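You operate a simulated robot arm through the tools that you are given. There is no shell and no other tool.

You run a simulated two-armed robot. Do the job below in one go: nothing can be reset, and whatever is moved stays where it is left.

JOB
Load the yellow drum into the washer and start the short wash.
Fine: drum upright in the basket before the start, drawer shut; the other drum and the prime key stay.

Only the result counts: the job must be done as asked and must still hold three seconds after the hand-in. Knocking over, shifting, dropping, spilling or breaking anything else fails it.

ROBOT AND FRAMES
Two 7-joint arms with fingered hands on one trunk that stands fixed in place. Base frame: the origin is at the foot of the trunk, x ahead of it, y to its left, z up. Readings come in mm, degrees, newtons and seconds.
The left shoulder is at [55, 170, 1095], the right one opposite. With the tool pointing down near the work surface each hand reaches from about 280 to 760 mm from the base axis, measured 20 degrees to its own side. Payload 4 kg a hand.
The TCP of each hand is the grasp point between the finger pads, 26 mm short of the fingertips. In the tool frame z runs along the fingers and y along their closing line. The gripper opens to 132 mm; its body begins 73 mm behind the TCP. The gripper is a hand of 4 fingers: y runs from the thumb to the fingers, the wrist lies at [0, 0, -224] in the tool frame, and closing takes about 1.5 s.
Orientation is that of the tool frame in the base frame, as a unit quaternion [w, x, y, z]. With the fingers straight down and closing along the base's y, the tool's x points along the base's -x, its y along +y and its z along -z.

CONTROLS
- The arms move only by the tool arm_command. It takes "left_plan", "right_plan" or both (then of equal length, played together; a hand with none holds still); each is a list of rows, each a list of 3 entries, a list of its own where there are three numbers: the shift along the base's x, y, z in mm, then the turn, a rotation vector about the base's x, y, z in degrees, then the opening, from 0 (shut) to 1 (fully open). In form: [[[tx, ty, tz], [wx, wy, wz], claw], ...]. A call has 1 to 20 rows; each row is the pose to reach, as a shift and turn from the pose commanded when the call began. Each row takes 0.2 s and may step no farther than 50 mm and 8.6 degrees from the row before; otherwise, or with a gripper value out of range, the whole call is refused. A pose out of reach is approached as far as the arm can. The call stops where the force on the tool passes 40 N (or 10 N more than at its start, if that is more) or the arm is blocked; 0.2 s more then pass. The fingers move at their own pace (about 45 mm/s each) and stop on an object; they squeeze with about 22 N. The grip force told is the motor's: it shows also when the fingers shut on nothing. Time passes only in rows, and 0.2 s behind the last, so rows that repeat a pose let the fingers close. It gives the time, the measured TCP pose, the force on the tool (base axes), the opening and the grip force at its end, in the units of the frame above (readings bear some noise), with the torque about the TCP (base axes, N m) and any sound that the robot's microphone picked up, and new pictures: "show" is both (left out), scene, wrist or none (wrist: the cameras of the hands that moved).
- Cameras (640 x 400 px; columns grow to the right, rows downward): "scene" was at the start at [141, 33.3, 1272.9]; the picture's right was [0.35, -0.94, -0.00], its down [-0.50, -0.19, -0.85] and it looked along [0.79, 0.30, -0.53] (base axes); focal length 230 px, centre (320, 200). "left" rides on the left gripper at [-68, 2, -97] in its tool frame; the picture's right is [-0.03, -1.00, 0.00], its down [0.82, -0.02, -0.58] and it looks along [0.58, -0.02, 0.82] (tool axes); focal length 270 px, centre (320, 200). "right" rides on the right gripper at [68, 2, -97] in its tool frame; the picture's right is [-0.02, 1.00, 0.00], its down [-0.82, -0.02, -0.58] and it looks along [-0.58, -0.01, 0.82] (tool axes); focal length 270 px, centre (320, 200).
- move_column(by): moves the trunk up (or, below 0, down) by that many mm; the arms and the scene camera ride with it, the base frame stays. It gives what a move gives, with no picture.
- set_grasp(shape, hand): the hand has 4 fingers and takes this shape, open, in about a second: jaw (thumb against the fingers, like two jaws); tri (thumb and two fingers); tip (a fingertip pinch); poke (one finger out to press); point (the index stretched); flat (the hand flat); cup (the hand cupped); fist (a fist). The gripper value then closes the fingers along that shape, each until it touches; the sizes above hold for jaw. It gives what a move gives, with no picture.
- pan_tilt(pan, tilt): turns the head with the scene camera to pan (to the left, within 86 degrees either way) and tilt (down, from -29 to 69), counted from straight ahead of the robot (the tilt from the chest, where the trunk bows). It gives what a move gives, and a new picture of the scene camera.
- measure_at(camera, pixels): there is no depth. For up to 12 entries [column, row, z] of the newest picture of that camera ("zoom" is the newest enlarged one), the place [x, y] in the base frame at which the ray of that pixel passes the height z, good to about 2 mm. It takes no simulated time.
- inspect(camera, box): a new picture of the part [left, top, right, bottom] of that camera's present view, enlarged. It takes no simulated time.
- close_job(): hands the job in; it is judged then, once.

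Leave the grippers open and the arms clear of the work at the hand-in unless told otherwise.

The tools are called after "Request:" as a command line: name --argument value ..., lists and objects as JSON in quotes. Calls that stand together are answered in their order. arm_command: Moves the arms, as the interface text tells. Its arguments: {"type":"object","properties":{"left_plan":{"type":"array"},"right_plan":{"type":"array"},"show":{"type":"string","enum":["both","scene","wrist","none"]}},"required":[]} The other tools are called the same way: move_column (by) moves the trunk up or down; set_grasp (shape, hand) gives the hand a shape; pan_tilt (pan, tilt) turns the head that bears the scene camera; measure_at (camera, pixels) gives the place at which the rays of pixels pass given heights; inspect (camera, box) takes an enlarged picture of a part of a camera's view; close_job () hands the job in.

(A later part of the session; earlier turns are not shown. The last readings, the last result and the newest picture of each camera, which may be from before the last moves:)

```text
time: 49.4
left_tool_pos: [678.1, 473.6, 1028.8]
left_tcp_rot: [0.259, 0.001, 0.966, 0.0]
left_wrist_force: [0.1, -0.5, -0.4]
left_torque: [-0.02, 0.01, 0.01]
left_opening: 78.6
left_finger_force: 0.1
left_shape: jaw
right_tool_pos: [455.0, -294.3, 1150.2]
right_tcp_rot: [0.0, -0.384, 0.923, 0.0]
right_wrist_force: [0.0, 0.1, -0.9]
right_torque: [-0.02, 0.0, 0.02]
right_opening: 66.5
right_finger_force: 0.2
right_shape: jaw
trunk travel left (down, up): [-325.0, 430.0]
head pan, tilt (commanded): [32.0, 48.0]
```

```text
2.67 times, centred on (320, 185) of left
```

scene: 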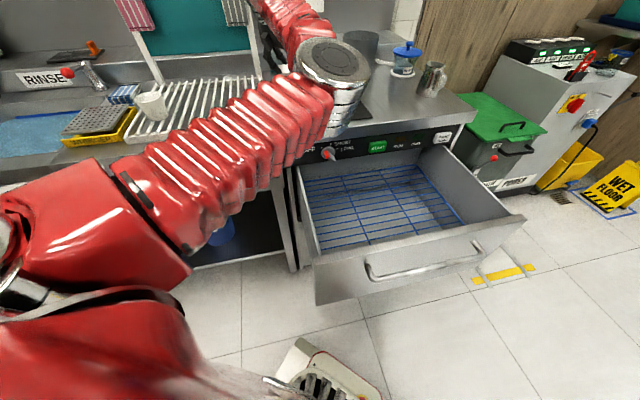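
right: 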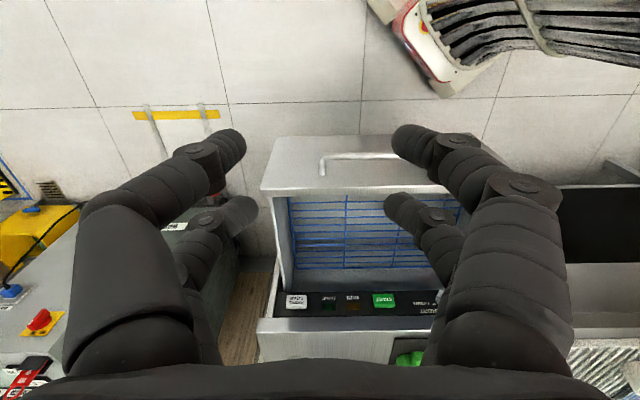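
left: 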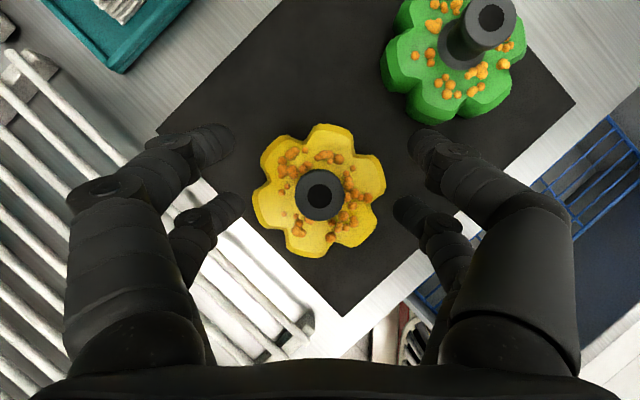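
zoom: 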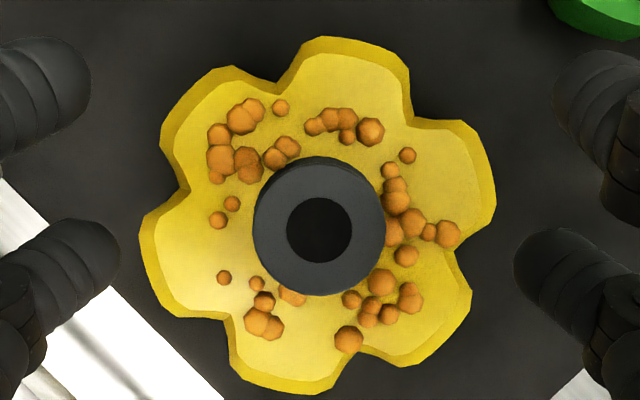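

The stem is centred under the hand. Descending 62 mm to put the pads around the stem (tips just above the drum body).

Request:
arm_command --left_plan '[[[-0.5, -0.3, -20], [0, 0, 0], 0.6], [[-1, -0.5, -40], [0, 0, 0], 0.6], [[-1.5, -0.5, -54], [0, 0, 0], 0.6], [[-1.5, -0.5, -62], [0, 0, 0], 0.6], [[-1.5, -0.5, -62], [0, 0, 0], 0.6]]' --show "both"

```text
time: 50.6
left_tool_pos: [675.5, 473.7, 971.0]
left_tcp_rot: [0.261, 0.001, 0.965, 0.002]
left_wrist_force: [1.9, -0.8, 13.1]
left_torque: [-0.14, 0.06, 0.0]
left_opening: 78.6
left_finger_force: 0.1
left_shape: jaw
right_tool_pos: [454.4, -294.1, 1151.3]
right_tcp_rot: [0.0, -0.383, 0.924, 0.0]
right_wrist_force: [-1.0, -0.3, 0.3]
right_torque: [-0.02, -0.03, -0.01]
right_opening: 66.2
right_finger_force: 0.2
right_shape: jaw
trunk travel left (down, up): [-325.0, 430.0]
head pan, tilt (commanded): [32.0, 48.0]
```

scene: 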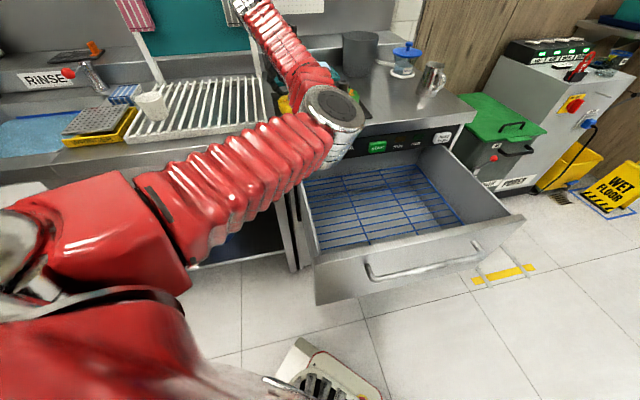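
left: 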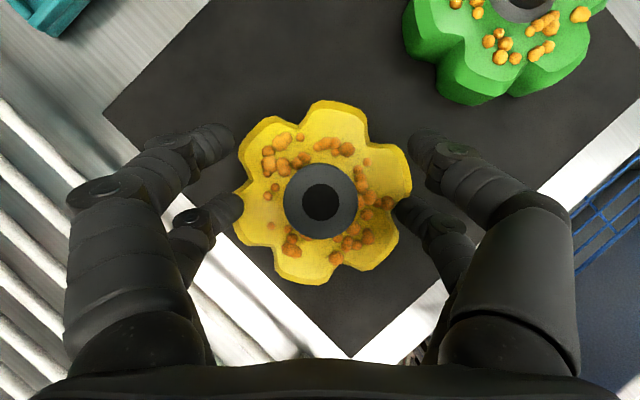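

The fingertips just touch the drum's lobes (13 N up). I'll rise about 9 mm so they hang free, then close on the stem.

Request:
arm_command --left_plan '[[[0, 0, 5], [0, 0, 0], 0.6], [[0, 0, 9], [0, 0, 0], 0.6], [[0, 0, 9], [0, 0, 0], 0.6]]' --show "wrist"

```text
time: 51.4
left_tool_pos: [675.9, 475.5, 975.4]
left_tcp_rot: [0.258, 0.001, 0.966, -0.001]
left_wrist_force: [-0.5, 0.6, -0.8]
left_torque: [0.01, -0.02, 0.01]
left_opening: 78.8
left_finger_force: 0.0
left_shape: jaw
right_tool_pos: [453.7, -294.4, 1151.2]
right_tcp_rot: [-0.001, -0.383, 0.924, 0.0]
right_wrist_force: [0.1, 0.4, -0.6]
right_torque: [-0.01, 0.0, 0.01]
right_opening: 66.4
right_finger_force: 0.0
right_shape: jaw
trunk travel left (down, up): [-325.0, 430.0]
head pan, tilt (commanded): [32.0, 48.0]
```

left: 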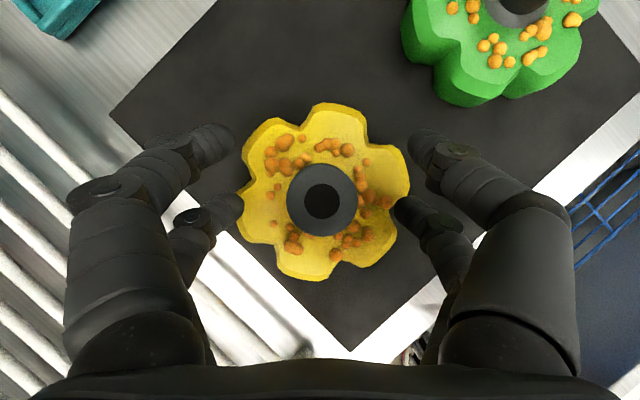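

The fingers are free and the stem lies exactly at the grasp point. Closing on the stem.

Request:
arm_command --left_plan '[[[0, 0, 0], [0, 0, 0], 0.4], [[0, 0, 0], [0, 0, 0], 0.25], [[0, 0, 0], [0, 0, 0], 0.1], [[0, 0, 0], [0, 0, 0], 0], [[0, 0, 0], [0, 0, 0], 0], [[0, 0, 0], [0, 0, 0], 0], [[0, 0, 0], [0, 0, 0], 0]]' --show "wrist"

```text
time: 53.0
left_tool_pos: [676.3, 474.9, 976.0]
left_tcp_rot: [0.259, 0.0, 0.966, 0.001]
left_wrist_force: [-0.3, 0.5, -0.5]
left_torque: [0.01, -0.02, -0.04]
left_opening: 0.0
left_finger_force: 22.6
left_shape: jaw
right_tool_pos: [455.3, -293.8, 1150.7]
right_tcp_rot: [-0.001, -0.384, 0.924, 0.0]
right_wrist_force: [0.5, 0.4, 0.2]
right_torque: [-0.01, 0.02, -0.02]
right_opening: 66.5
right_finger_force: 0.2
right_shape: jaw
trunk travel left (down, up): [-325.0, 430.0]
head pan, tilt (commanded): [32.0, 48.0]
```

left: 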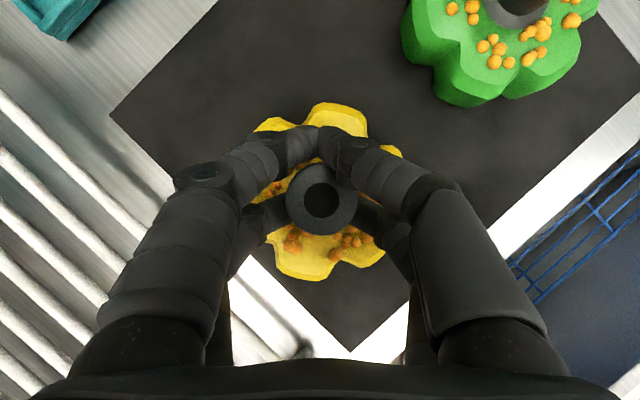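

The opening reads 0: the far finger pair seems to have met in front of the stem. I'll zoom in before lifting.

Request:
inspect --camera "left" --box '[220, 100, 420, 225]'

```text
3.20 times, centred on (320, 162) of left
```

zoom: 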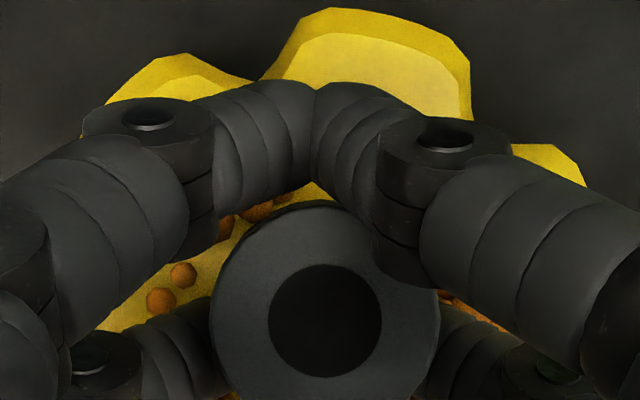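

The far pair closed in front of the stem and only the near pair touches its sides – not a sure grip. I'll reopen, rise, and try the three-point "tri" shape, which suits a round stem.

Request:
arm_command --left_plan '[[[0, 0, 0], [0, 0, 0], 0.3], [[0, 0, 0], [0, 0, 0], 0.6], [[0, 0, 0], [0, 0, 0], 0.6], [[0, 0, 0], [0, 0, 0], 0.6], [[0, 0, 0], [0, 0, 0], 0.6], [[0, 0, 25], [0, 0, 0], 0.6], [[0, 0, 50], [0, 0, 0], 0.6], [[0, 0, 75], [0, 0, 0], 0.6], [[0, 0, 90], [0, 0, 0], 0.6]]' --show "wrist"

Request:
set_grasp --shape "tri" --hand "left"

Request:
inspect --camera "left" --box '[0, 0, 640, 400]'

```text
time: 55.0
left_tool_pos: [677.0, 474.6, 1064.5]
left_tcp_rot: [0.259, 0.001, 0.966, 0.001]
left_wrist_force: [0.4, 1.0, 0.4]
left_torque: [0.01, -0.02, 0.04]
left_opening: 78.7
left_finger_force: 0.1
left_shape: jaw
right_tool_pos: [456.2, -292.2, 1151.1]
right_tcp_rot: [0.0, -0.384, 0.923, 0.0]
right_wrist_force: [-0.9, -0.7, 0.4]
right_torque: [-0.01, -0.01, 0.02]
right_opening: 66.3
right_finger_force: 0.1
right_shape: jaw
trunk travel left (down, up): [-325.0, 430.0]
head pan, tilt (commanded): [32.0, 48.0]
```

left: 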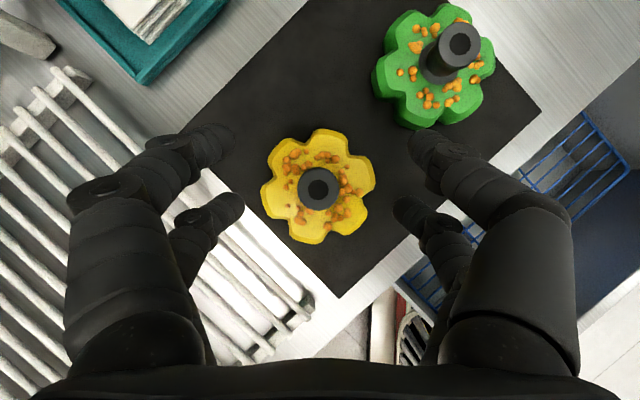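

```text
time: 55.9
left_tool_pos: [677.4, 475.0, 1064.5]
left_tcp_rot: [0.259, 0.001, 0.966, 0.001]
left_wrist_force: [-0.4, 0.3, 0.4]
left_torque: [-0.01, -0.04, 0.0]
left_opening: 131.8
left_finger_force: 0.1
left_shape: tri
right_tool_pos: [455.2, -294.0, 1150.7]
right_tcp_rot: [0.0, -0.384, 0.923, 0.0]
right_wrist_force: [0.5, 0.5, 0.4]
right_torque: [-0.01, 0.03, 0.01]
right_opening: 66.4
right_finger_force: 0.0
right_shape: jaw
trunk travel left (down, up): [-325.0, 430.0]
head pan, tilt (commanded): [32.0, 48.0]
```

```text
1.00 times, centred on (320, 200) of left (not enlarged: the box is as wide or as high as the picture)
```

zoom: 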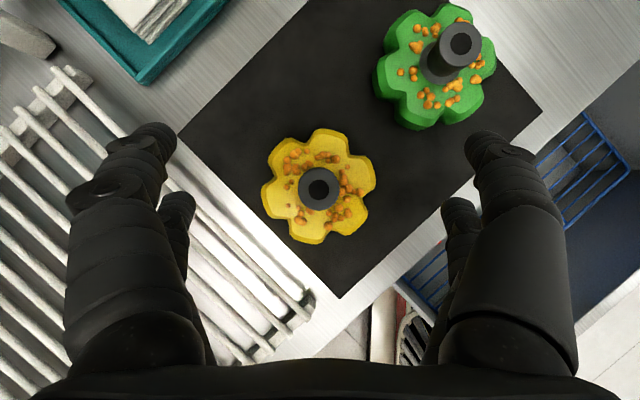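

The drum stands unchanged. I'll close the "tri" shape in the air here (tips are 60 mm above the stem) to see where the digits meet.

Request:
arm_command --left_plan '[[[0, 0, 0], [0, 0, 0], 0.6], [[0, 0, 0], [0, 0, 0], 0.4], [[0, 0, 0], [0, 0, 0], 0.25], [[0, 0, 0], [0, 0, 0], 0.25], [[0, 0, 0], [0, 0, 0], 0.25]]' --show "wrist"

```text
time: 57.1
left_tool_pos: [678.6, 473.9, 1064.9]
left_tcp_rot: [0.259, 0.001, 0.966, 0.001]
left_wrist_force: [-0.3, 0.1, 0.6]
left_torque: [0.03, 0.01, 0.02]
left_opening: 33.6
left_finger_force: 0.1
left_shape: tri
right_tool_pos: [454.6, -294.5, 1149.9]
right_tcp_rot: [0.0, -0.384, 0.923, -0.001]
right_wrist_force: [0.3, -0.6, -0.2]
right_torque: [-0.04, 0.06, -0.01]
right_opening: 66.2
right_finger_force: 0.0
right_shape: jaw
trunk travel left (down, up): [-325.0, 430.0]
head pan, tilt (commanded): [32.0, 48.0]
```

left: 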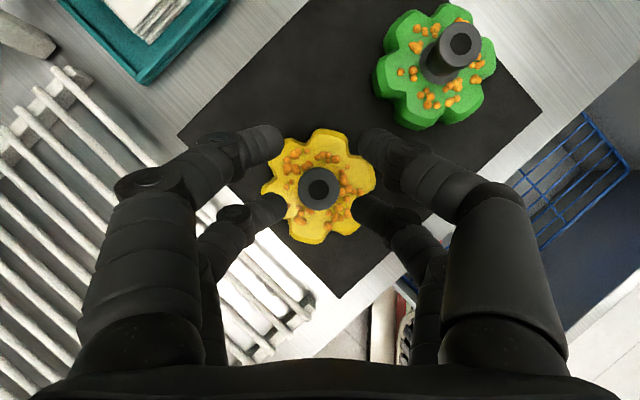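

"Tri" looks the same here (two opposing pairs ~36 mm apart). Going back to "jaw": with less tilt (20°) and the hand set ~6 mm back, both pairs will straddle the stem evenly for a four-point grip. I'll switch shape, then re-aim.

Request:
set_grasp --shape "jaw" --hand "left"

Request:
arm_command --left_plan '[[[-2, 0, 0], [0, 3, 0], 0.6], [[-4, 0, -10], [0, 6.5, 0], 0.6], [[-7, -0.5, -25], [0, 10, 0], 0.6], [[-7, -0.5, -35], [0, 10, 0], 0.6], [[-7, -0.5, -35], [0, 10, 0], 0.6]]' --show "both"

```text
time: 58.0
left_tool_pos: [676.4, 474.0, 1063.0]
left_tcp_rot: [0.259, 0.001, 0.966, 0.001]
left_wrist_force: [0.4, 0.0, 1.1]
left_torque: [-0.02, 0.0, 0.0]
left_opening: 131.9
left_finger_force: 0.1
left_shape: jaw
right_tool_pos: [454.8, -294.2, 1150.4]
right_tcp_rot: [-0.001, -0.383, 0.924, 0.0]
right_wrist_force: [0.2, 0.8, -0.4]
right_torque: [-0.01, 0.01, 0.02]
right_opening: 66.4
right_finger_force: 0.0
right_shape: jaw
trunk travel left (down, up): [-325.0, 430.0]
head pan, tilt (commanded): [32.0, 48.0]
```

```text
time: 59.2
left_tool_pos: [668.3, 474.4, 1031.6]
left_tcp_rot: [0.173, 0.0, 0.985, 0.001]
left_wrist_force: [0.3, 0.9, 0.5]
left_torque: [-0.01, -0.04, 0.01]
left_opening: 79.7
left_finger_force: 0.0
left_shape: jaw
right_tool_pos: [454.3, -294.1, 1150.9]
right_tcp_rot: [0.001, -0.384, 0.923, 0.001]
right_wrist_force: [0.4, 0.7, -0.5]
right_torque: [0.01, -0.02, -0.02]
right_opening: 66.4
right_finger_force: 0.0
right_shape: jaw
trunk travel left (down, up): [-325.0, 430.0]
head pan, tilt (commanded): [32.0, 48.0]
```

scene: 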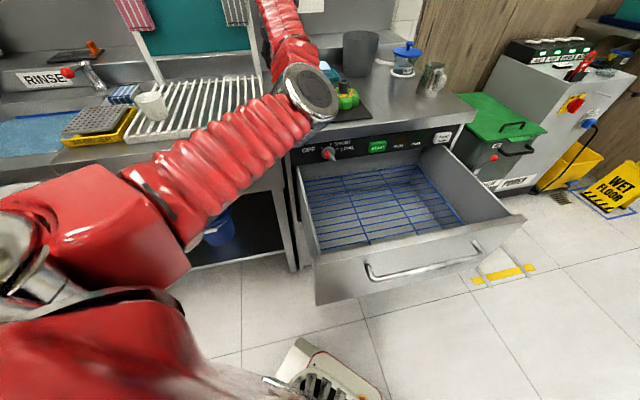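
left: 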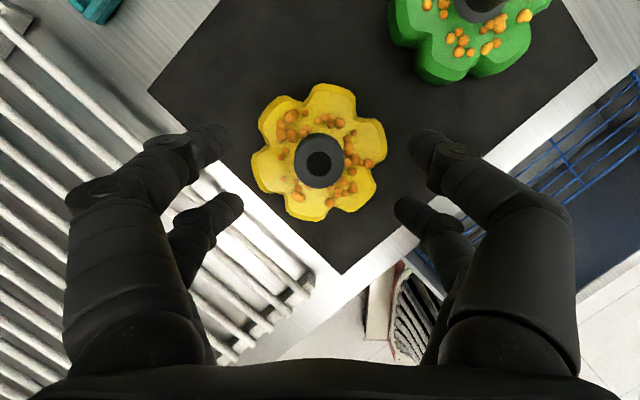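

Reached with 20° tilt. Measuring the stem ring at (318,161) again at z=970.

Request:
measure_at --camera "left" --pixels '[[318, 161, 970], [318, 161, 965]]'

Request:
inspect --camera "left" --box '[200, 80, 440, 230]'

```text
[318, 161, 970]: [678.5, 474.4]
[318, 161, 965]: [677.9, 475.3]
```

```text
2.67 times, centred on (320, 155) of left
```

zoom: 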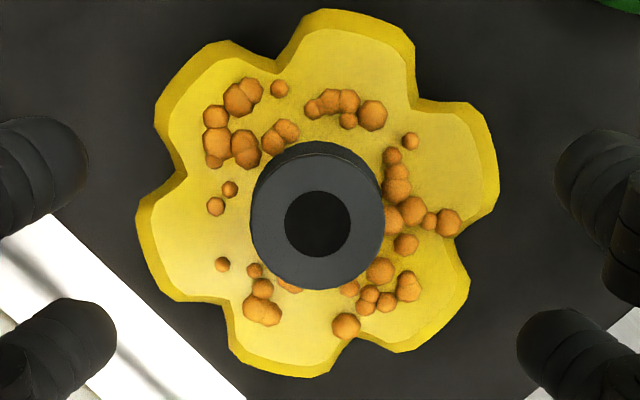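

Stem centre (677,474). I'll descend 57 mm, shifting 3 mm forward, and check contact.

Request:
arm_command --left_plan '[[[1, 0, -20], [0, 0, 0], 0.6], [[2, 0, -38], [0, 0, 0], 0.6], [[3, 0, -50], [0, 0, 0], 0.6], [[3, 0, -57], [0, 0, 0], 0.6], [[3, 0, -57], [0, 0, 0], 0.6]]' --show "wrist"

```text
time: 60.4
left_tool_pos: [672.7, 473.5, 972.7]
left_tcp_rot: [0.174, 0.001, 0.985, 0.001]
left_wrist_force: [-0.4, 0.5, -0.7]
left_torque: [0.01, 0.03, 0.01]
left_opening: 79.9
left_finger_force: 0.1
left_shape: jaw
right_tool_pos: [455.1, -293.5, 1151.5]
right_tcp_rot: [-0.001, -0.383, 0.924, 0.0]
right_wrist_force: [0.3, -0.1, -0.1]
right_torque: [-0.01, -0.02, 0.01]
right_opening: 66.4
right_finger_force: 0.1
right_shape: jaw
trunk travel left (down, up): [-325.0, 430.0]
head pan, tilt (commanded): [32.0, 48.0]
```

left: 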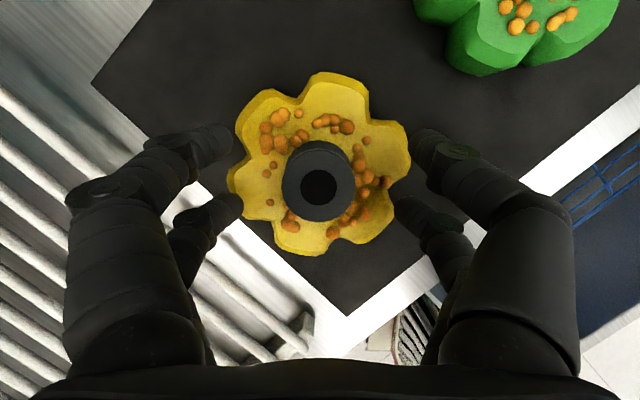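

No contact force; the stem sits between the two pairs. Closing.

Request:
arm_command --left_plan '[[[0, 0, 0], [0, 0, 0], 0.4], [[0, 0, 0], [0, 0, 0], 0.25], [[0, 0, 0], [0, 0, 0], 0.1], [[0, 0, 0], [0, 0, 0], 0], [[0, 0, 0], [0, 0, 0], 0], [[0, 0, 0], [0, 0, 0], 0], [[0, 0, 0], [0, 0, 0], 0]]' --show "wrist"

Request:
inspect --camera "left" --box '[220, 100, 420, 225]'

```text
time: 62.0
left_tool_pos: [669.6, 474.5, 974.0]
left_tcp_rot: [0.175, 0.001, 0.984, 0.0]
left_wrist_force: [-3.2, 0.1, 4.4]
left_torque: [0.04, 0.48, 0.01]
left_opening: 3.7
left_finger_force: 21.8
left_shape: jaw
right_tool_pos: [453.8, -293.7, 1152.7]
right_tcp_rot: [0.0, -0.384, 0.923, 0.001]
right_wrist_force: [1.0, -0.3, 0.3]
right_torque: [0.02, -0.01, 0.0]
right_opening: 66.3
right_finger_force: 0.1
right_shape: jaw
trunk travel left (down, up): [-325.0, 430.0]
head pan, tilt (commanded): [32.0, 48.0]
```

left: 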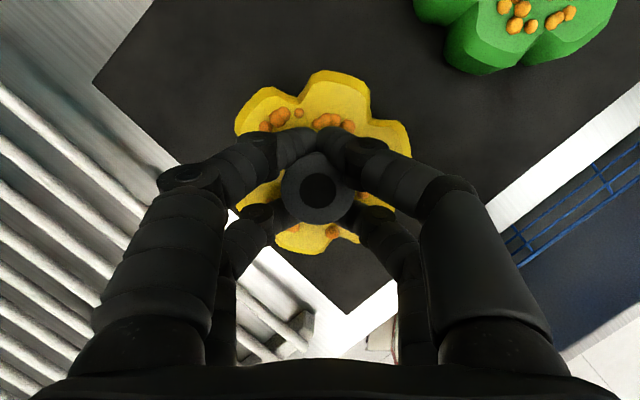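

```text
3.20 times, centred on (320, 162) of left
```

zoom: 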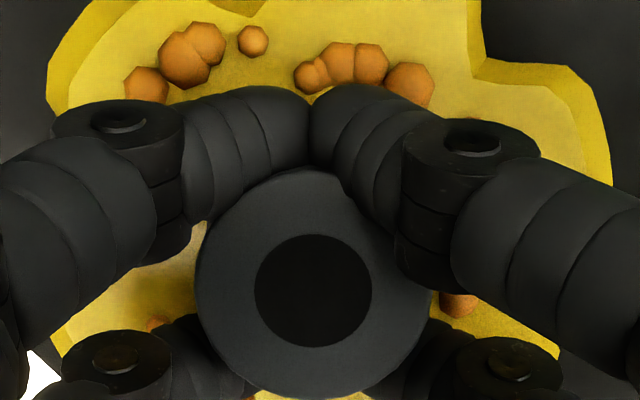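

The four digits now cage and press the stem (opening 3.7 mm, some reaction). I'll lift a test 12 mm slowly and see whether the drum follows.

Request:
arm_command --left_plan '[[[0, 0, 4], [0, 0, 0], 0], [[0, 0, 8], [0, 0, 0], 0], [[0, 0, 12], [0, 0, 0], 0], [[0, 0, 12], [0, 0, 0], 0]]' --show "wrist"

Request:
inspect --camera "left" --box '[220, 60, 420, 260]'

```text
time: 63.0
left_tool_pos: [672.8, 473.3, 985.0]
left_tcp_rot: [0.173, 0.0, 0.985, 0.0]
left_wrist_force: [-0.3, 0.2, -1.7]
left_torque: [-0.01, 0.03, -0.01]
left_opening: 2.7
left_finger_force: 22.1
left_shape: jaw
right_tool_pos: [456.1, -294.1, 1152.1]
right_tcp_rot: [0.0, -0.383, 0.924, -0.001]
right_wrist_force: [0.2, -1.2, -0.5]
right_torque: [-0.02, 0.0, -0.02]
right_opening: 66.2
right_finger_force: 0.1
right_shape: jaw
trunk travel left (down, up): [-325.0, 430.0]
head pan, tilt (commanded): [32.0, 48.0]
```

left: 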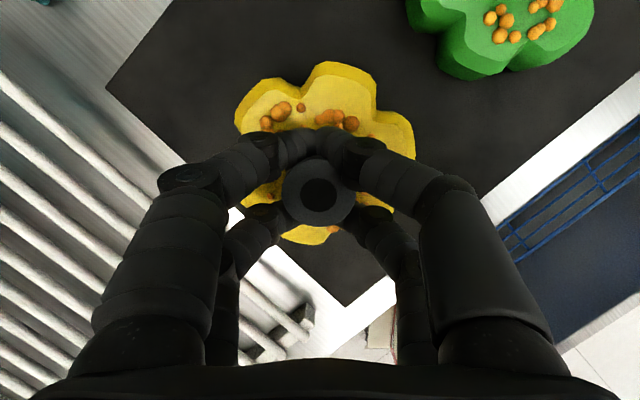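

```text
2.00 times, centred on (320, 160) of left
```

zoom: 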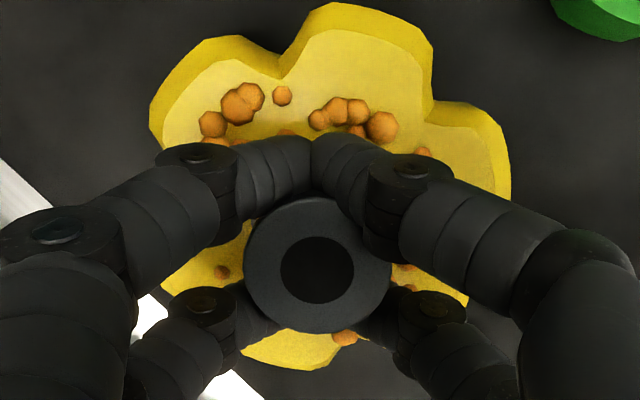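

The wrist now feels −1.7 N, consistent with a light drum hanging. I'll lift another 40 mm and check that it follows and hangs upright.

Request:
arm_command --left_plan '[[[0, 0, 10], [0, 0, 0], 0], [[0, 0, 20], [0, 0, 0], 0], [[0, 0, 30], [0, 0, 0], 0], [[0, 0, 40], [0, 0, 0], 0], [[0, 0, 40], [0, 0, 0], 0]]' --show "both"

Request:
inspect --camera "scene" --box '[230, 40, 390, 140]'

```text
time: 64.2
left_tool_pos: [673.1, 475.0, 1025.1]
left_tcp_rot: [0.174, 0.001, 0.985, 0.0]
left_wrist_force: [0.6, 0.3, -1.9]
left_torque: [0.0, 0.02, 0.0]
left_opening: 2.9
left_finger_force: 21.6
left_shape: jaw
right_tool_pos: [455.1, -294.0, 1150.6]
right_tcp_rot: [-0.001, -0.383, 0.924, -0.001]
right_wrist_force: [0.6, -0.2, 0.2]
right_torque: [0.06, 0.01, 0.0]
right_opening: 66.4
right_finger_force: 0.1
right_shape: jaw
trunk travel left (down, up): [-325.0, 430.0]
head pan, tilt (commanded): [32.0, 48.0]
```

scene: 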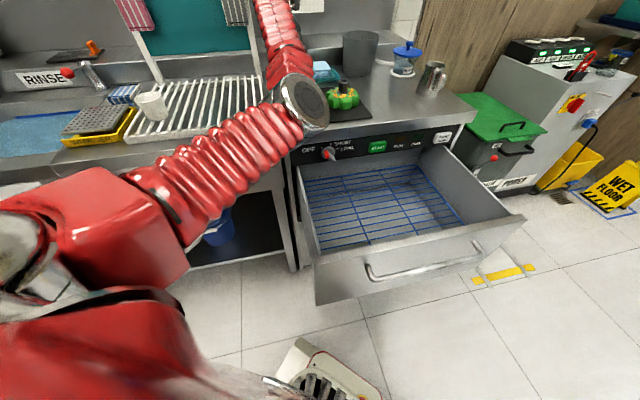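
left: 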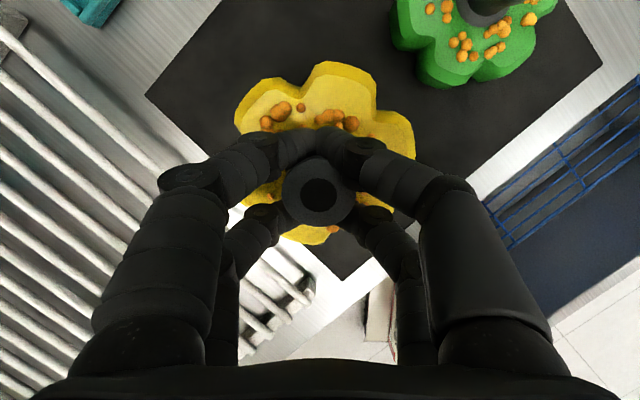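

```text
4.00 times, centred on (310, 90) of scene
```

zoom: 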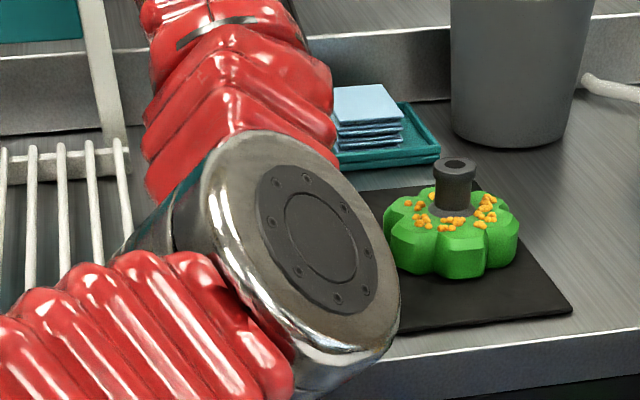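

The drum lifted with the hand (constant in the picture, −1.9 N). It leans about 10–13° along the fingers; I'll correct that later by straightening the tool. First raise 60 mm more to clear the green drum's stem, then start toward the drawer.

Request:
arm_command --left_plan '[[[0, 0, 20], [0, 0, 0], 0], [[0, 0, 40], [0, 0, 0], 0], [[-5, -5, 60], [0, 0, 0], 0], [[-15, -25, 70], [0, 0, 0], 0], [[-25, -50, 70], [0, 0, 0], 0], [[-35, -75, 70], [0, 0, 0], 0], [[-45, -100, 70], [0, 0, 0], 0]]' --show "both"

```text
time: 65.8
left_tool_pos: [627.1, 373.1, 1097.5]
left_tcp_rot: [0.173, 0.001, 0.985, 0.001]
left_wrist_force: [-0.6, 0.2, -1.0]
left_torque: [-0.01, -0.02, -0.05]
left_opening: 1.4
left_finger_force: 21.9
left_shape: jaw
right_tool_pos: [454.1, -295.7, 1150.4]
right_tcp_rot: [0.0, -0.382, 0.924, 0.0]
right_wrist_force: [0.0, -0.9, -0.9]
right_torque: [0.06, 0.02, 0.0]
right_opening: 66.5
right_finger_force: 0.0
right_shape: jaw
trunk travel left (down, up): [-325.0, 430.0]
head pan, tilt (commanded): [32.0, 48.0]
```

scene: 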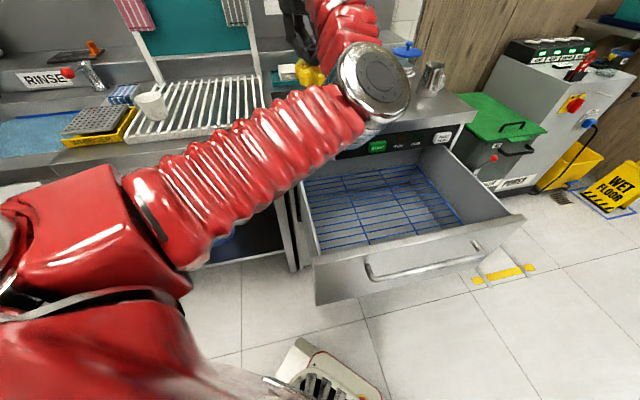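
left: 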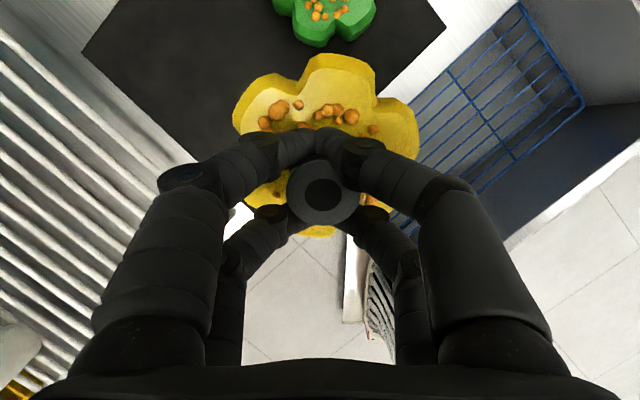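

The opening shrank to 1.4 mm, so I'll zoom in to check that the stem isn't slipping out.

Request:
inspect --camera "left" --box '[220, 40, 420, 240]'

Request:
inspect --camera "scene" --box '[250, 0, 410, 100]'

Request:
inspect --camera "right" --box '[0, 0, 640, 400]'

```text
2.00 times, centred on (320, 140) of left
```

zoom: 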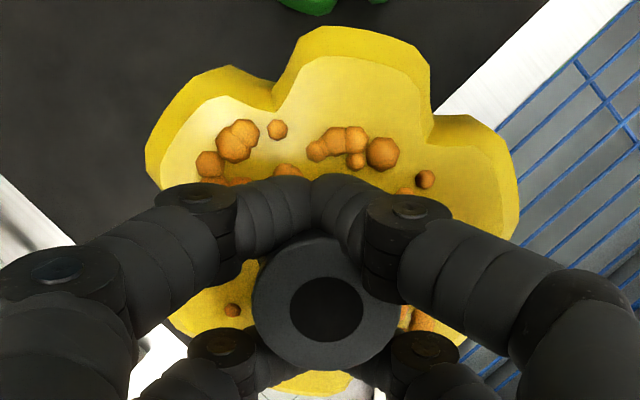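

```text
4.00 times, centred on (330, 50) of scene
```

zoom: 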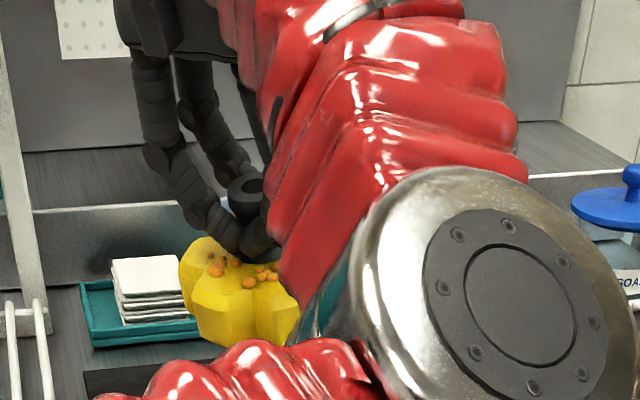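

```text
1.00 times, centred on (320, 200) of right (not enlarged: the box is as wide or as high as the picture)
```

zoom: 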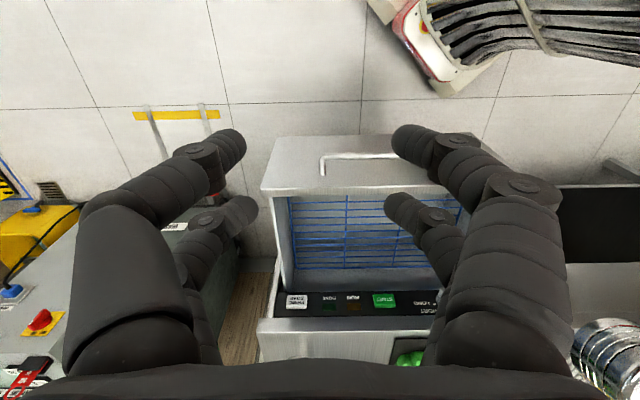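

The stem's top stands above the pads and the drum hangs from it; it's caged well. I'll continue toward a point above the basket, moving gently.

Request:
arm_command --left_plan '[[[-6, -30, -5], [0, 0, 0], 0], [[-12, -60, -15], [0, 0, 0], 0], [[-18, -90, -25], [0, 0, 0], 0], [[-24, -120, -35], [0, 0, 0], 0], [[-28, -150, -45], [0, 0, 0], 0]]' --show "both"

```text
time: 67.0
left_tool_pos: [675.1, 253.9, 1031.0]
left_tcp_rot: [0.173, 0.0, 0.985, 0.0]
left_wrist_force: [0.2, -1.0, -2.0]
left_torque: [-0.02, 0.01, 0.01]
left_opening: 1.7
left_finger_force: 22.1
left_shape: jaw
left hand out of reach, approached as far as the arm can: row 2, 3, 4, 5
right_tool_pos: [454.9, -293.3, 1150.2]
right_tcp_rot: [-0.002, -0.383, 0.924, 0.001]
right_wrist_force: [0.5, 0.1, -0.6]
right_torque: [0.03, 0.06, 0.01]
right_opening: 66.1
right_finger_force: 0.1
right_shape: jaw
trunk travel left (down, up): [-325.0, 430.0]
head pan, tilt (commanded): [32.0, 48.0]
```

scene: 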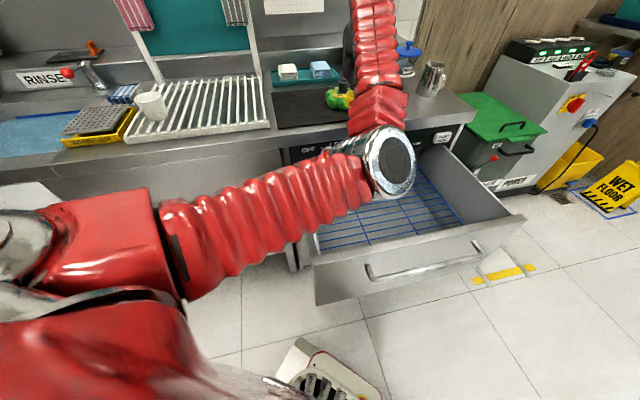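
left: 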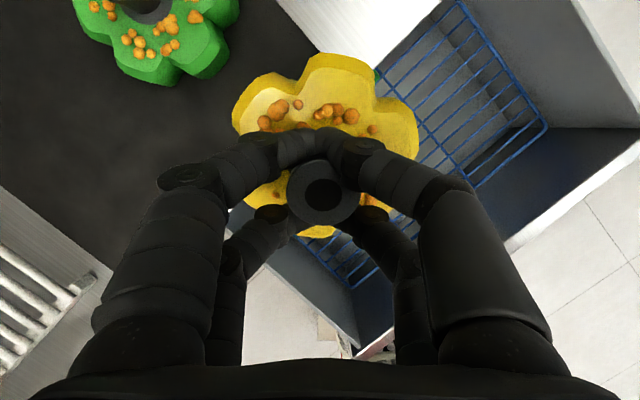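

Out of reach again: the elbow (silver joint at (392,165)) is on the inner side. I'll locate it to understand which limit is binding.

Request:
measure_at --camera "scene" --pixels '[[390, 165, 950], [390, 165, 1000], [390, 165, 1050], [390, 165, 1100], [390, 165, 1150]]'

```text
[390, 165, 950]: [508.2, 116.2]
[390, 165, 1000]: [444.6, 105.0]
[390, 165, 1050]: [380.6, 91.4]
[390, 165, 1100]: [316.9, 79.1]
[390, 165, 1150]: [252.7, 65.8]
```

The elbow is at (381,91,1050), so the forearm points upward and the wrist bend is at its ~108° limit. Raising the trunk will put the shoulder above the wrist so the forearm can point down. I'll raise the trunk 150 mm (the hands ride along).

Request:
move_column --by 150

```text
time: 68.8
left_tool_pos: [671.4, 253.3, 1180.9]
left_tcp_rot: [0.173, 0.001, 0.985, 0.0]
left_wrist_force: [0.6, -0.4, -0.6]
left_torque: [0.01, 0.01, 0.0]
left_opening: 1.6
left_finger_force: 21.6
left_shape: jaw
right_tool_pos: [454.7, -295.8, 1300.5]
right_tcp_rot: [-0.002, -0.383, 0.924, -0.001]
right_wrist_force: [-0.1, 0.2, -0.4]
right_torque: [-0.01, 0.03, 0.01]
right_opening: 66.1
right_finger_force: 0.1
right_shape: jaw
trunk travel left (down, up): [-475.0, 280.0]
head pan, tilt (commanded): [32.0, 48.0]
```

The trunk rose 150 mm. Now I lower the hand relative to the shoulder: 130 mm straight down, still above the counter things.

Request:
arm_command --left_plan '[[[0, 0, -25], [0, 0, 0], 0], [[0, 0, -50], [0, 0, 0], 0], [[0, 0, -75], [0, 0, 0], 0], [[0, 0, -100], [0, 0, 0], 0], [[0, -5, -125], [0, 0, 0], 0]]' --show "both"

```text
time: 70.0
left_tool_pos: [672.1, 253.9, 1059.4]
left_tcp_rot: [0.176, -0.004, 0.984, 0.003]
left_wrist_force: [0.2, 0.6, -0.6]
left_torque: [-0.01, 0.03, 0.02]
left_opening: 1.7
left_finger_force: 22.2
left_shape: jaw
right_tool_pos: [455.6, -294.7, 1303.1]
right_tcp_rot: [-0.001, -0.384, 0.923, 0.0]
right_wrist_force: [1.0, 0.2, 0.9]
right_torque: [0.01, 0.0, -0.03]
right_opening: 65.9
right_finger_force: 0.2
right_shape: jaw
trunk travel left (down, up): [-475.0, 280.0]
head pan, tilt (commanded): [32.0, 48.0]
```

scene: 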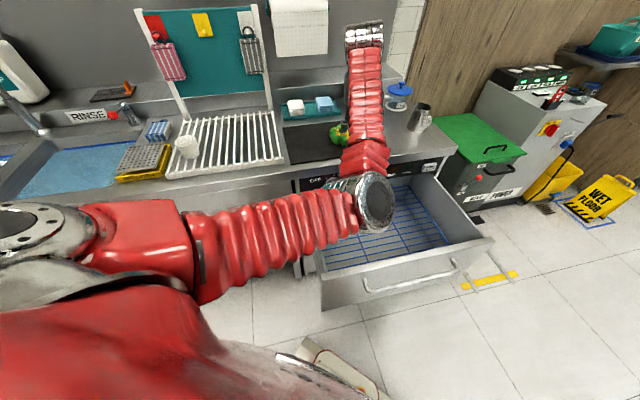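
left: 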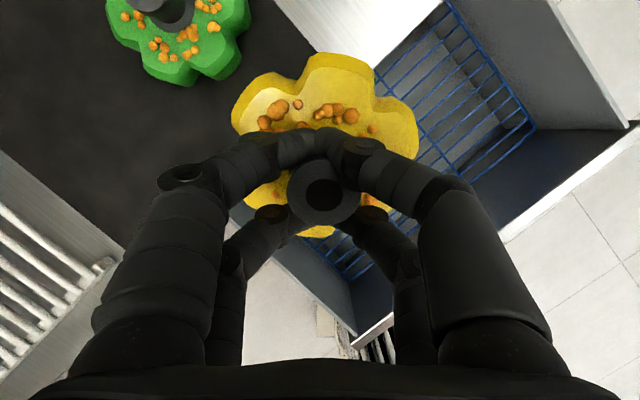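

Tracking is fine. Now move back over the open drawer to about (600,190,1050).

Request:
arm_command --left_plan '[[[-15, -12, -5], [0, 0, 0], 0], [[-30, -24, -10], [0, 0, 0], 0], [[-45, -36, -10], [0, 0, 0], 0], [[-60, -48, -10], [0, 0, 0], 0], [[-72, -60, -10], [0, 0, 0], 0]]' --show "both"

```text
time: 71.3
left_tool_pos: [612.3, 230.2, 1056.9]
left_tcp_rot: [0.185, -0.024, 0.982, 0.024]
left_wrist_force: [-0.4, -0.4, -0.6]
left_torque: [0.0, 0.04, 0.0]
left_opening: 1.7
left_finger_force: 22.0
left_shape: jaw
left hand out of reach, approached as far as the arm can: row 5
right_tool_pos: [454.5, -294.4, 1303.6]
right_tcp_rot: [-0.001, -0.382, 0.924, 0.0]
right_wrist_force: [0.1, 0.2, 0.1]
right_torque: [0.01, -0.01, -0.04]
right_opening: 66.1
right_finger_force: 0.0
right_shape: jaw
trunk travel left (down, up): [-475.0, 280.0]
head pan, tilt (commanded): [32.0, 48.0]
stopped in row 5 (left hand): the arm was blocked; the commanded pose is now the measured one
```

scene: 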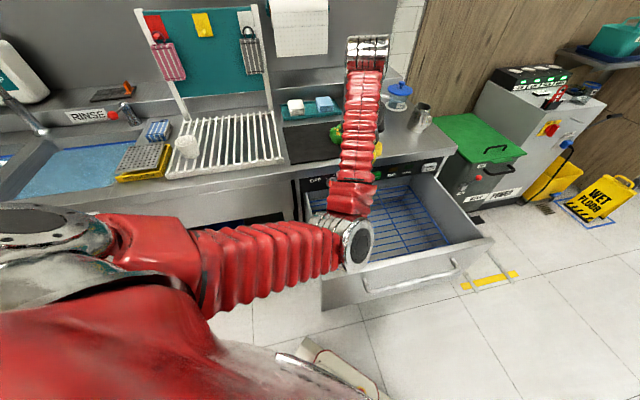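
left: 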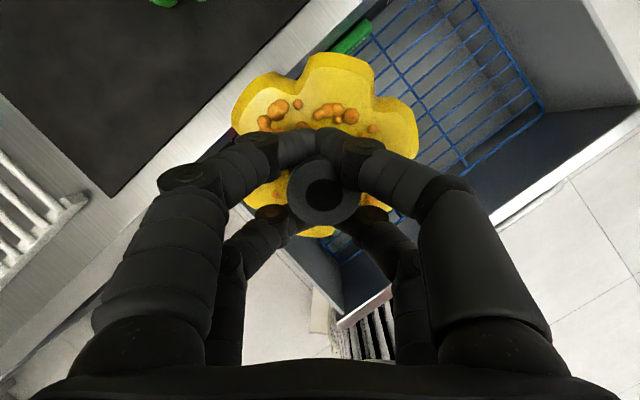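

Only the last bit was limited. The drum is now clear of the counter edge, so I'll descend while easing further back – that lets the forearm point down.

Request:
arm_command --left_plan '[[[-2, -4, -20], [0, 0, 0], 0], [[-5, -9, -40], [0, 0, 0], 0], [[-10, -15, -60], [0, 0, 0], 0], [[-16, -22, -80], [0, 0, 0], 0], [[-22, -30, -100], [0, 0, 0], 0]]' --show "both"

```text
time: 72.8
left_tool_pos: [597.6, 264.6, 971.7]
left_tcp_rot: [0.2, -0.051, 0.975, 0.076]
left_wrist_force: [0.4, 0.4, -1.4]
left_torque: [0.01, 0.02, 0.01]
left_opening: 1.5
left_finger_force: 21.9
left_shape: jaw
right_tool_pos: [454.5, -294.7, 1303.7]
right_tcp_rot: [-0.001, -0.384, 0.924, 0.001]
right_wrist_force: [0.3, 0.0, 0.6]
right_torque: [-0.03, 0.05, -0.01]
right_opening: 65.9
right_finger_force: 0.1
right_shape: jaw
trunk travel left (down, up): [-475.0, 280.0]
head pan, tilt (commanded): [32.0, 48.0]
stopped in row 5 (left hand): the arm was blocked; the commanded pose is now the measured one
```

scene: 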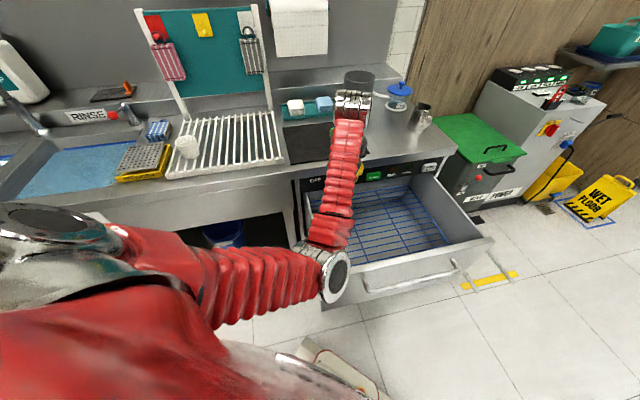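
left: 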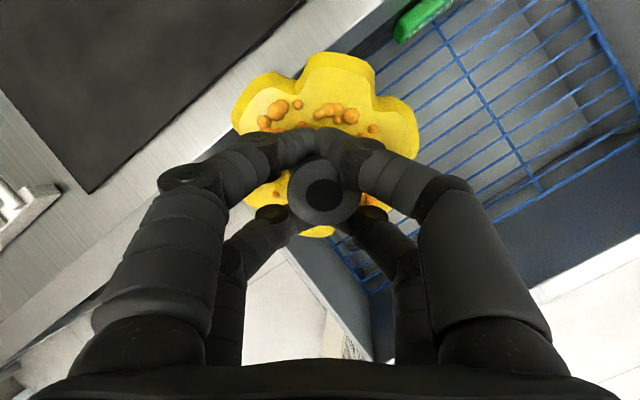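

The arm is still bent too much there. The held drum's axis now lies along the tool axis, so I need the tool vertical for placing. Plan: raise the trunk further so the arm reaches downward, and later use the trunk itself for the straight descent. Trunk up 100 mm now.

Request:
move_column --by 100

Request:
arm_command --left_plan '[[[0, 0, -15], [0, 0, 0], 0], [[-2, -5, -30], [0, 0, 0], 0], [[-5, -15, -45], [0, 0, 0], 0], [[-8, -25, -60], [0, 0, 0], 0], [[-10, -35, -75], [0, 0, 0], 0]]' --show "both"

```text
time: 74.1
left_tool_pos: [594.3, 321.4, 1074.9]
left_tcp_rot: [0.199, -0.073, 0.97, 0.119]
left_wrist_force: [0.4, -0.6, -1.3]
left_torque: [-0.02, 0.05, -0.01]
left_opening: 1.4
left_finger_force: 21.5
left_shape: jaw
right_tool_pos: [454.8, -294.7, 1403.5]
right_tcp_rot: [-0.001, -0.384, 0.924, 0.0]
right_wrist_force: [-0.3, 0.3, -0.2]
right_torque: [0.02, 0.0, 0.0]
right_opening: 66.1
right_finger_force: 0.2
right_shape: jaw
trunk travel left (down, up): [-575.0, 180.0]
head pan, tilt (commanded): [32.0, 48.0]
```

```text
time: 75.1
left_tool_pos: [597.5, 320.0, 1035.5]
left_tcp_rot: [0.216, -0.079, 0.964, 0.135]
left_wrist_force: [0.5, 0.3, -1.6]
left_torque: [0.02, 0.0, -0.01]
left_opening: 1.9
left_finger_force: 21.7
left_shape: jaw
right_tool_pos: [454.1, -294.1, 1404.4]
right_tcp_rot: [0.0, -0.384, 0.924, 0.0]
right_wrist_force: [-0.1, 0.1, 0.6]
right_torque: [0.01, 0.0, 0.0]
right_opening: 66.2
right_finger_force: 0.0
right_shape: jaw
trunk travel left (down, up): [-575.0, 180.0]
head pan, tilt (commanded): [32.0, 48.0]
stopped in row 5 (left hand): the arm was blocked; the commanded pose is now the measured one
```

scene: 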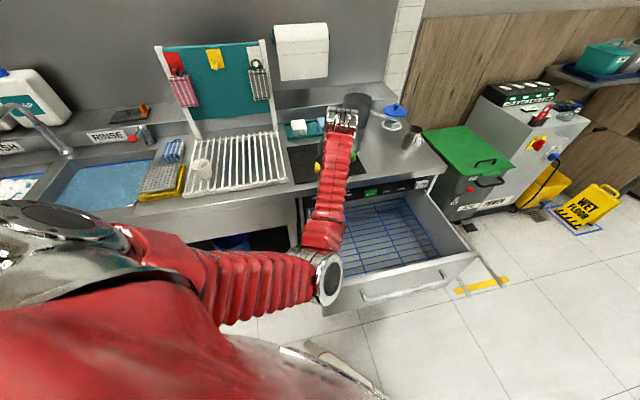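
left: 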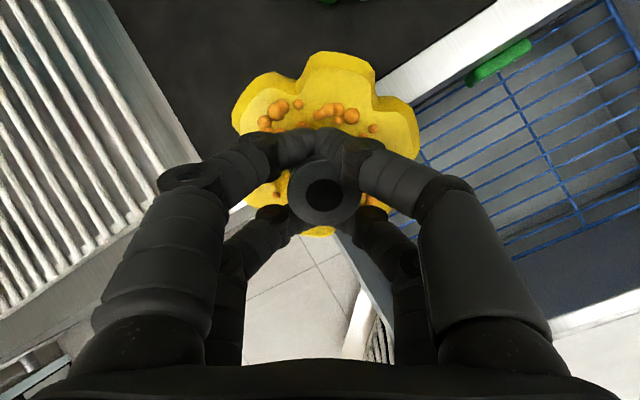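

The hand drifts left again. Let me locate the elbow from pixel (325,277) to see what's limiting.

Request:
measure_at --camera "scene" --pixels '[[325, 277, 950], [325, 277, 1000], [325, 277, 1050], [325, 277, 1100], [325, 277, 1150], [342, 115, 1200], [342, 115, 1230]]'

```text
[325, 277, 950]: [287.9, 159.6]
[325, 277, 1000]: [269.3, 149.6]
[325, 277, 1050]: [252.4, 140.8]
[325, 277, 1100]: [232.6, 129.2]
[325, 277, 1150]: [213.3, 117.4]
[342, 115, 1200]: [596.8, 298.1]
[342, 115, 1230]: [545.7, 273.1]
```

The elbow (247,138,1065) presses against my chest – the arm must stay more extended. I'll first reach outward to about (690,300,1050), restoring the 20° forward tilt, so the elbow comes off the trunk.

Request:
arm_command --left_plan '[[[18, -2, 5], [-2.3, 0.9, -1.9], 0], [[36, -5, 10], [-4.6, 1.7, -3.9], 0], [[55, -9, 15], [-6.9, 2.6, -5.9], 0], [[74, -14, 15], [-9.1, 3.5, -7.8], 0], [[92, -20, 15], [-11.4, 4.3, -9.8], 0], [[92, -20, 15], [-13.7, 5.2, -11.7], 0]]' --show "both"

```text
time: 76.5
left_tool_pos: [689.9, 298.0, 1051.4]
left_tcp_rot: [0.175, 0.0, 0.985, -0.001]
left_wrist_force: [0.9, 0.6, -1.8]
left_torque: [-0.01, 0.03, 0.0]
left_opening: 1.6
left_finger_force: 22.0
left_shape: jaw
right_tool_pos: [453.1, -295.5, 1404.5]
right_tcp_rot: [-0.001, -0.383, 0.924, 0.001]
right_wrist_force: [-0.3, 0.7, 0.3]
right_torque: [0.02, 0.0, 0.0]
right_opening: 66.3
right_finger_force: 0.0
right_shape: jaw
trunk travel left (down, up): [-575.0, 180.0]
head pan, tilt (commanded): [32.0, 48.0]
```

scene: 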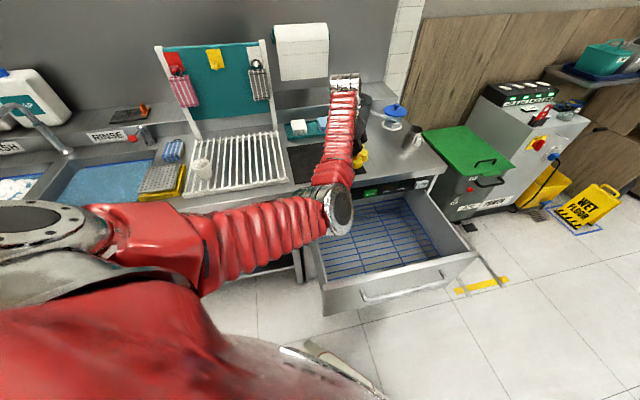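
left: 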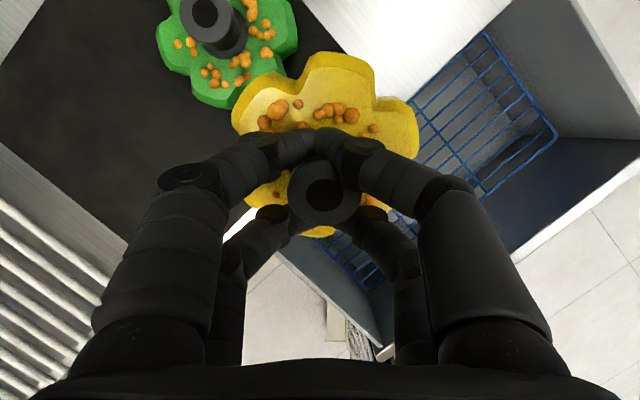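

Good: exact tracking again with the arm extended. Now move right along the counter's front to about (700,190,1045), lessening the tilt to 12°.

Request:
arm_command --left_plan '[[[2, -25, 0], [0, 2, 0], 0], [[4, -50, 0], [0, 4, 0], 0], [[7, -78, -2], [0, 6, 0], 0], [[10, -108, -6], [0, 8, 0], 0], [[10, -108, -6], [0, 8, 0], 0]]' --show "both"

```text
time: 77.7
left_tool_pos: [699.0, 190.0, 1043.7]
left_tcp_rot: [0.107, 0.001, 0.994, -0.003]
left_wrist_force: [0.3, -0.8, -1.5]
left_torque: [-0.03, 0.04, 0.02]
left_opening: 1.7
left_finger_force: 22.5
left_shape: jaw
right_tool_pos: [454.0, -294.4, 1404.2]
right_tcp_rot: [0.0, -0.383, 0.924, 0.0]
right_wrist_force: [-0.6, 0.1, -0.1]
right_torque: [0.0, 0.03, -0.02]
right_opening: 66.5
right_finger_force: 0.1
right_shape: jaw
trunk travel left (down, up): [-575.0, 180.0]
head pan, tilt (commanded): [32.0, 48.0]
```

scene: 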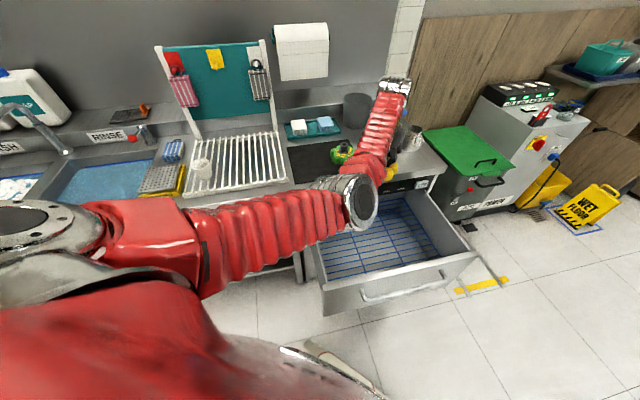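
left: 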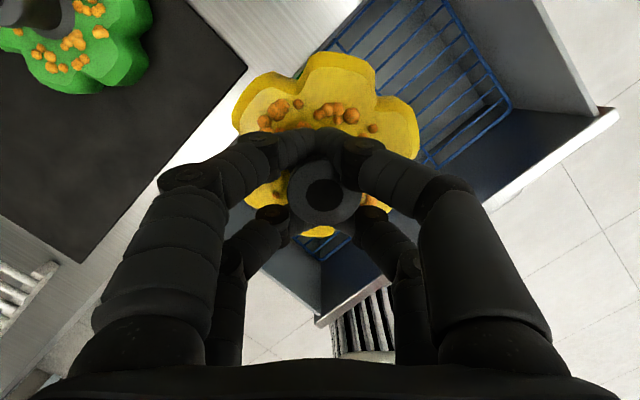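

Good. Next, ease back over the open drawer to about (668,150,1000), straightening the tool to about 4° tilt.

Request:
arm_command --left_plan '[[[-6, -10, -5], [0, 2, 0], 0], [[-14, -20, -14], [0, 4, 0], 0], [[-22, -30, -28], [0, 6, 0], 0], [[-31, -40, -43], [0, 8, 0], 0], [[-31, -40, -43], [0, 8, 0], 0]]' --show "both"

```text
time: 78.9
left_tool_pos: [667.9, 147.2, 1001.0]
left_tcp_rot: [0.037, 0.0, 0.999, -0.001]
left_wrist_force: [-0.3, -0.9, -1.6]
left_torque: [0.01, 0.01, 0.02]
left_opening: 1.7
left_finger_force: 22.0
left_shape: jaw
right_tool_pos: [454.8, -295.3, 1403.6]
right_tcp_rot: [-0.001, -0.383, 0.924, -0.001]
right_wrist_force: [-0.2, 0.4, 0.6]
right_torque: [0.0, -0.02, 0.01]
right_opening: 66.1
right_finger_force: 0.1
right_shape: jaw
trunk travel left (down, up): [-575.0, 180.0]
head pan, tilt (commanded): [32.0, 48.0]
```

scene: 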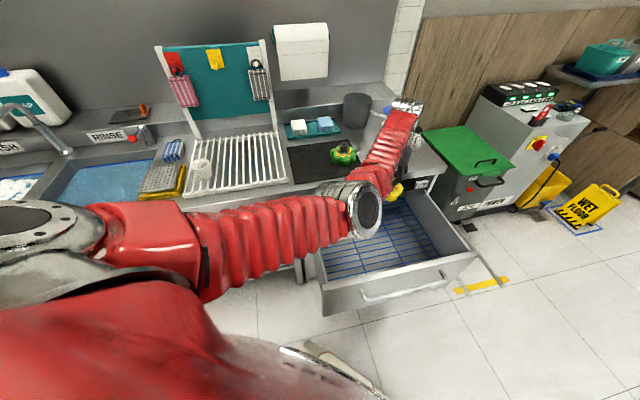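
left: 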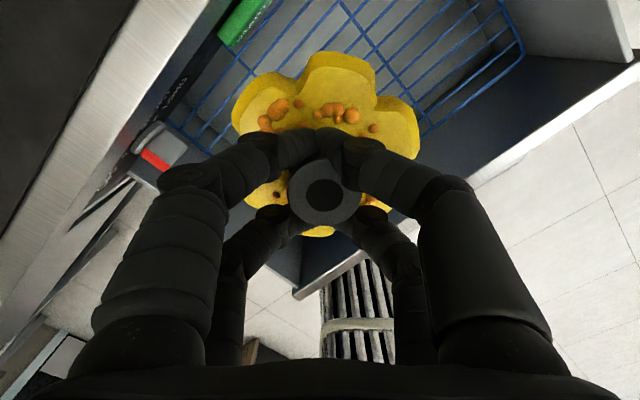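

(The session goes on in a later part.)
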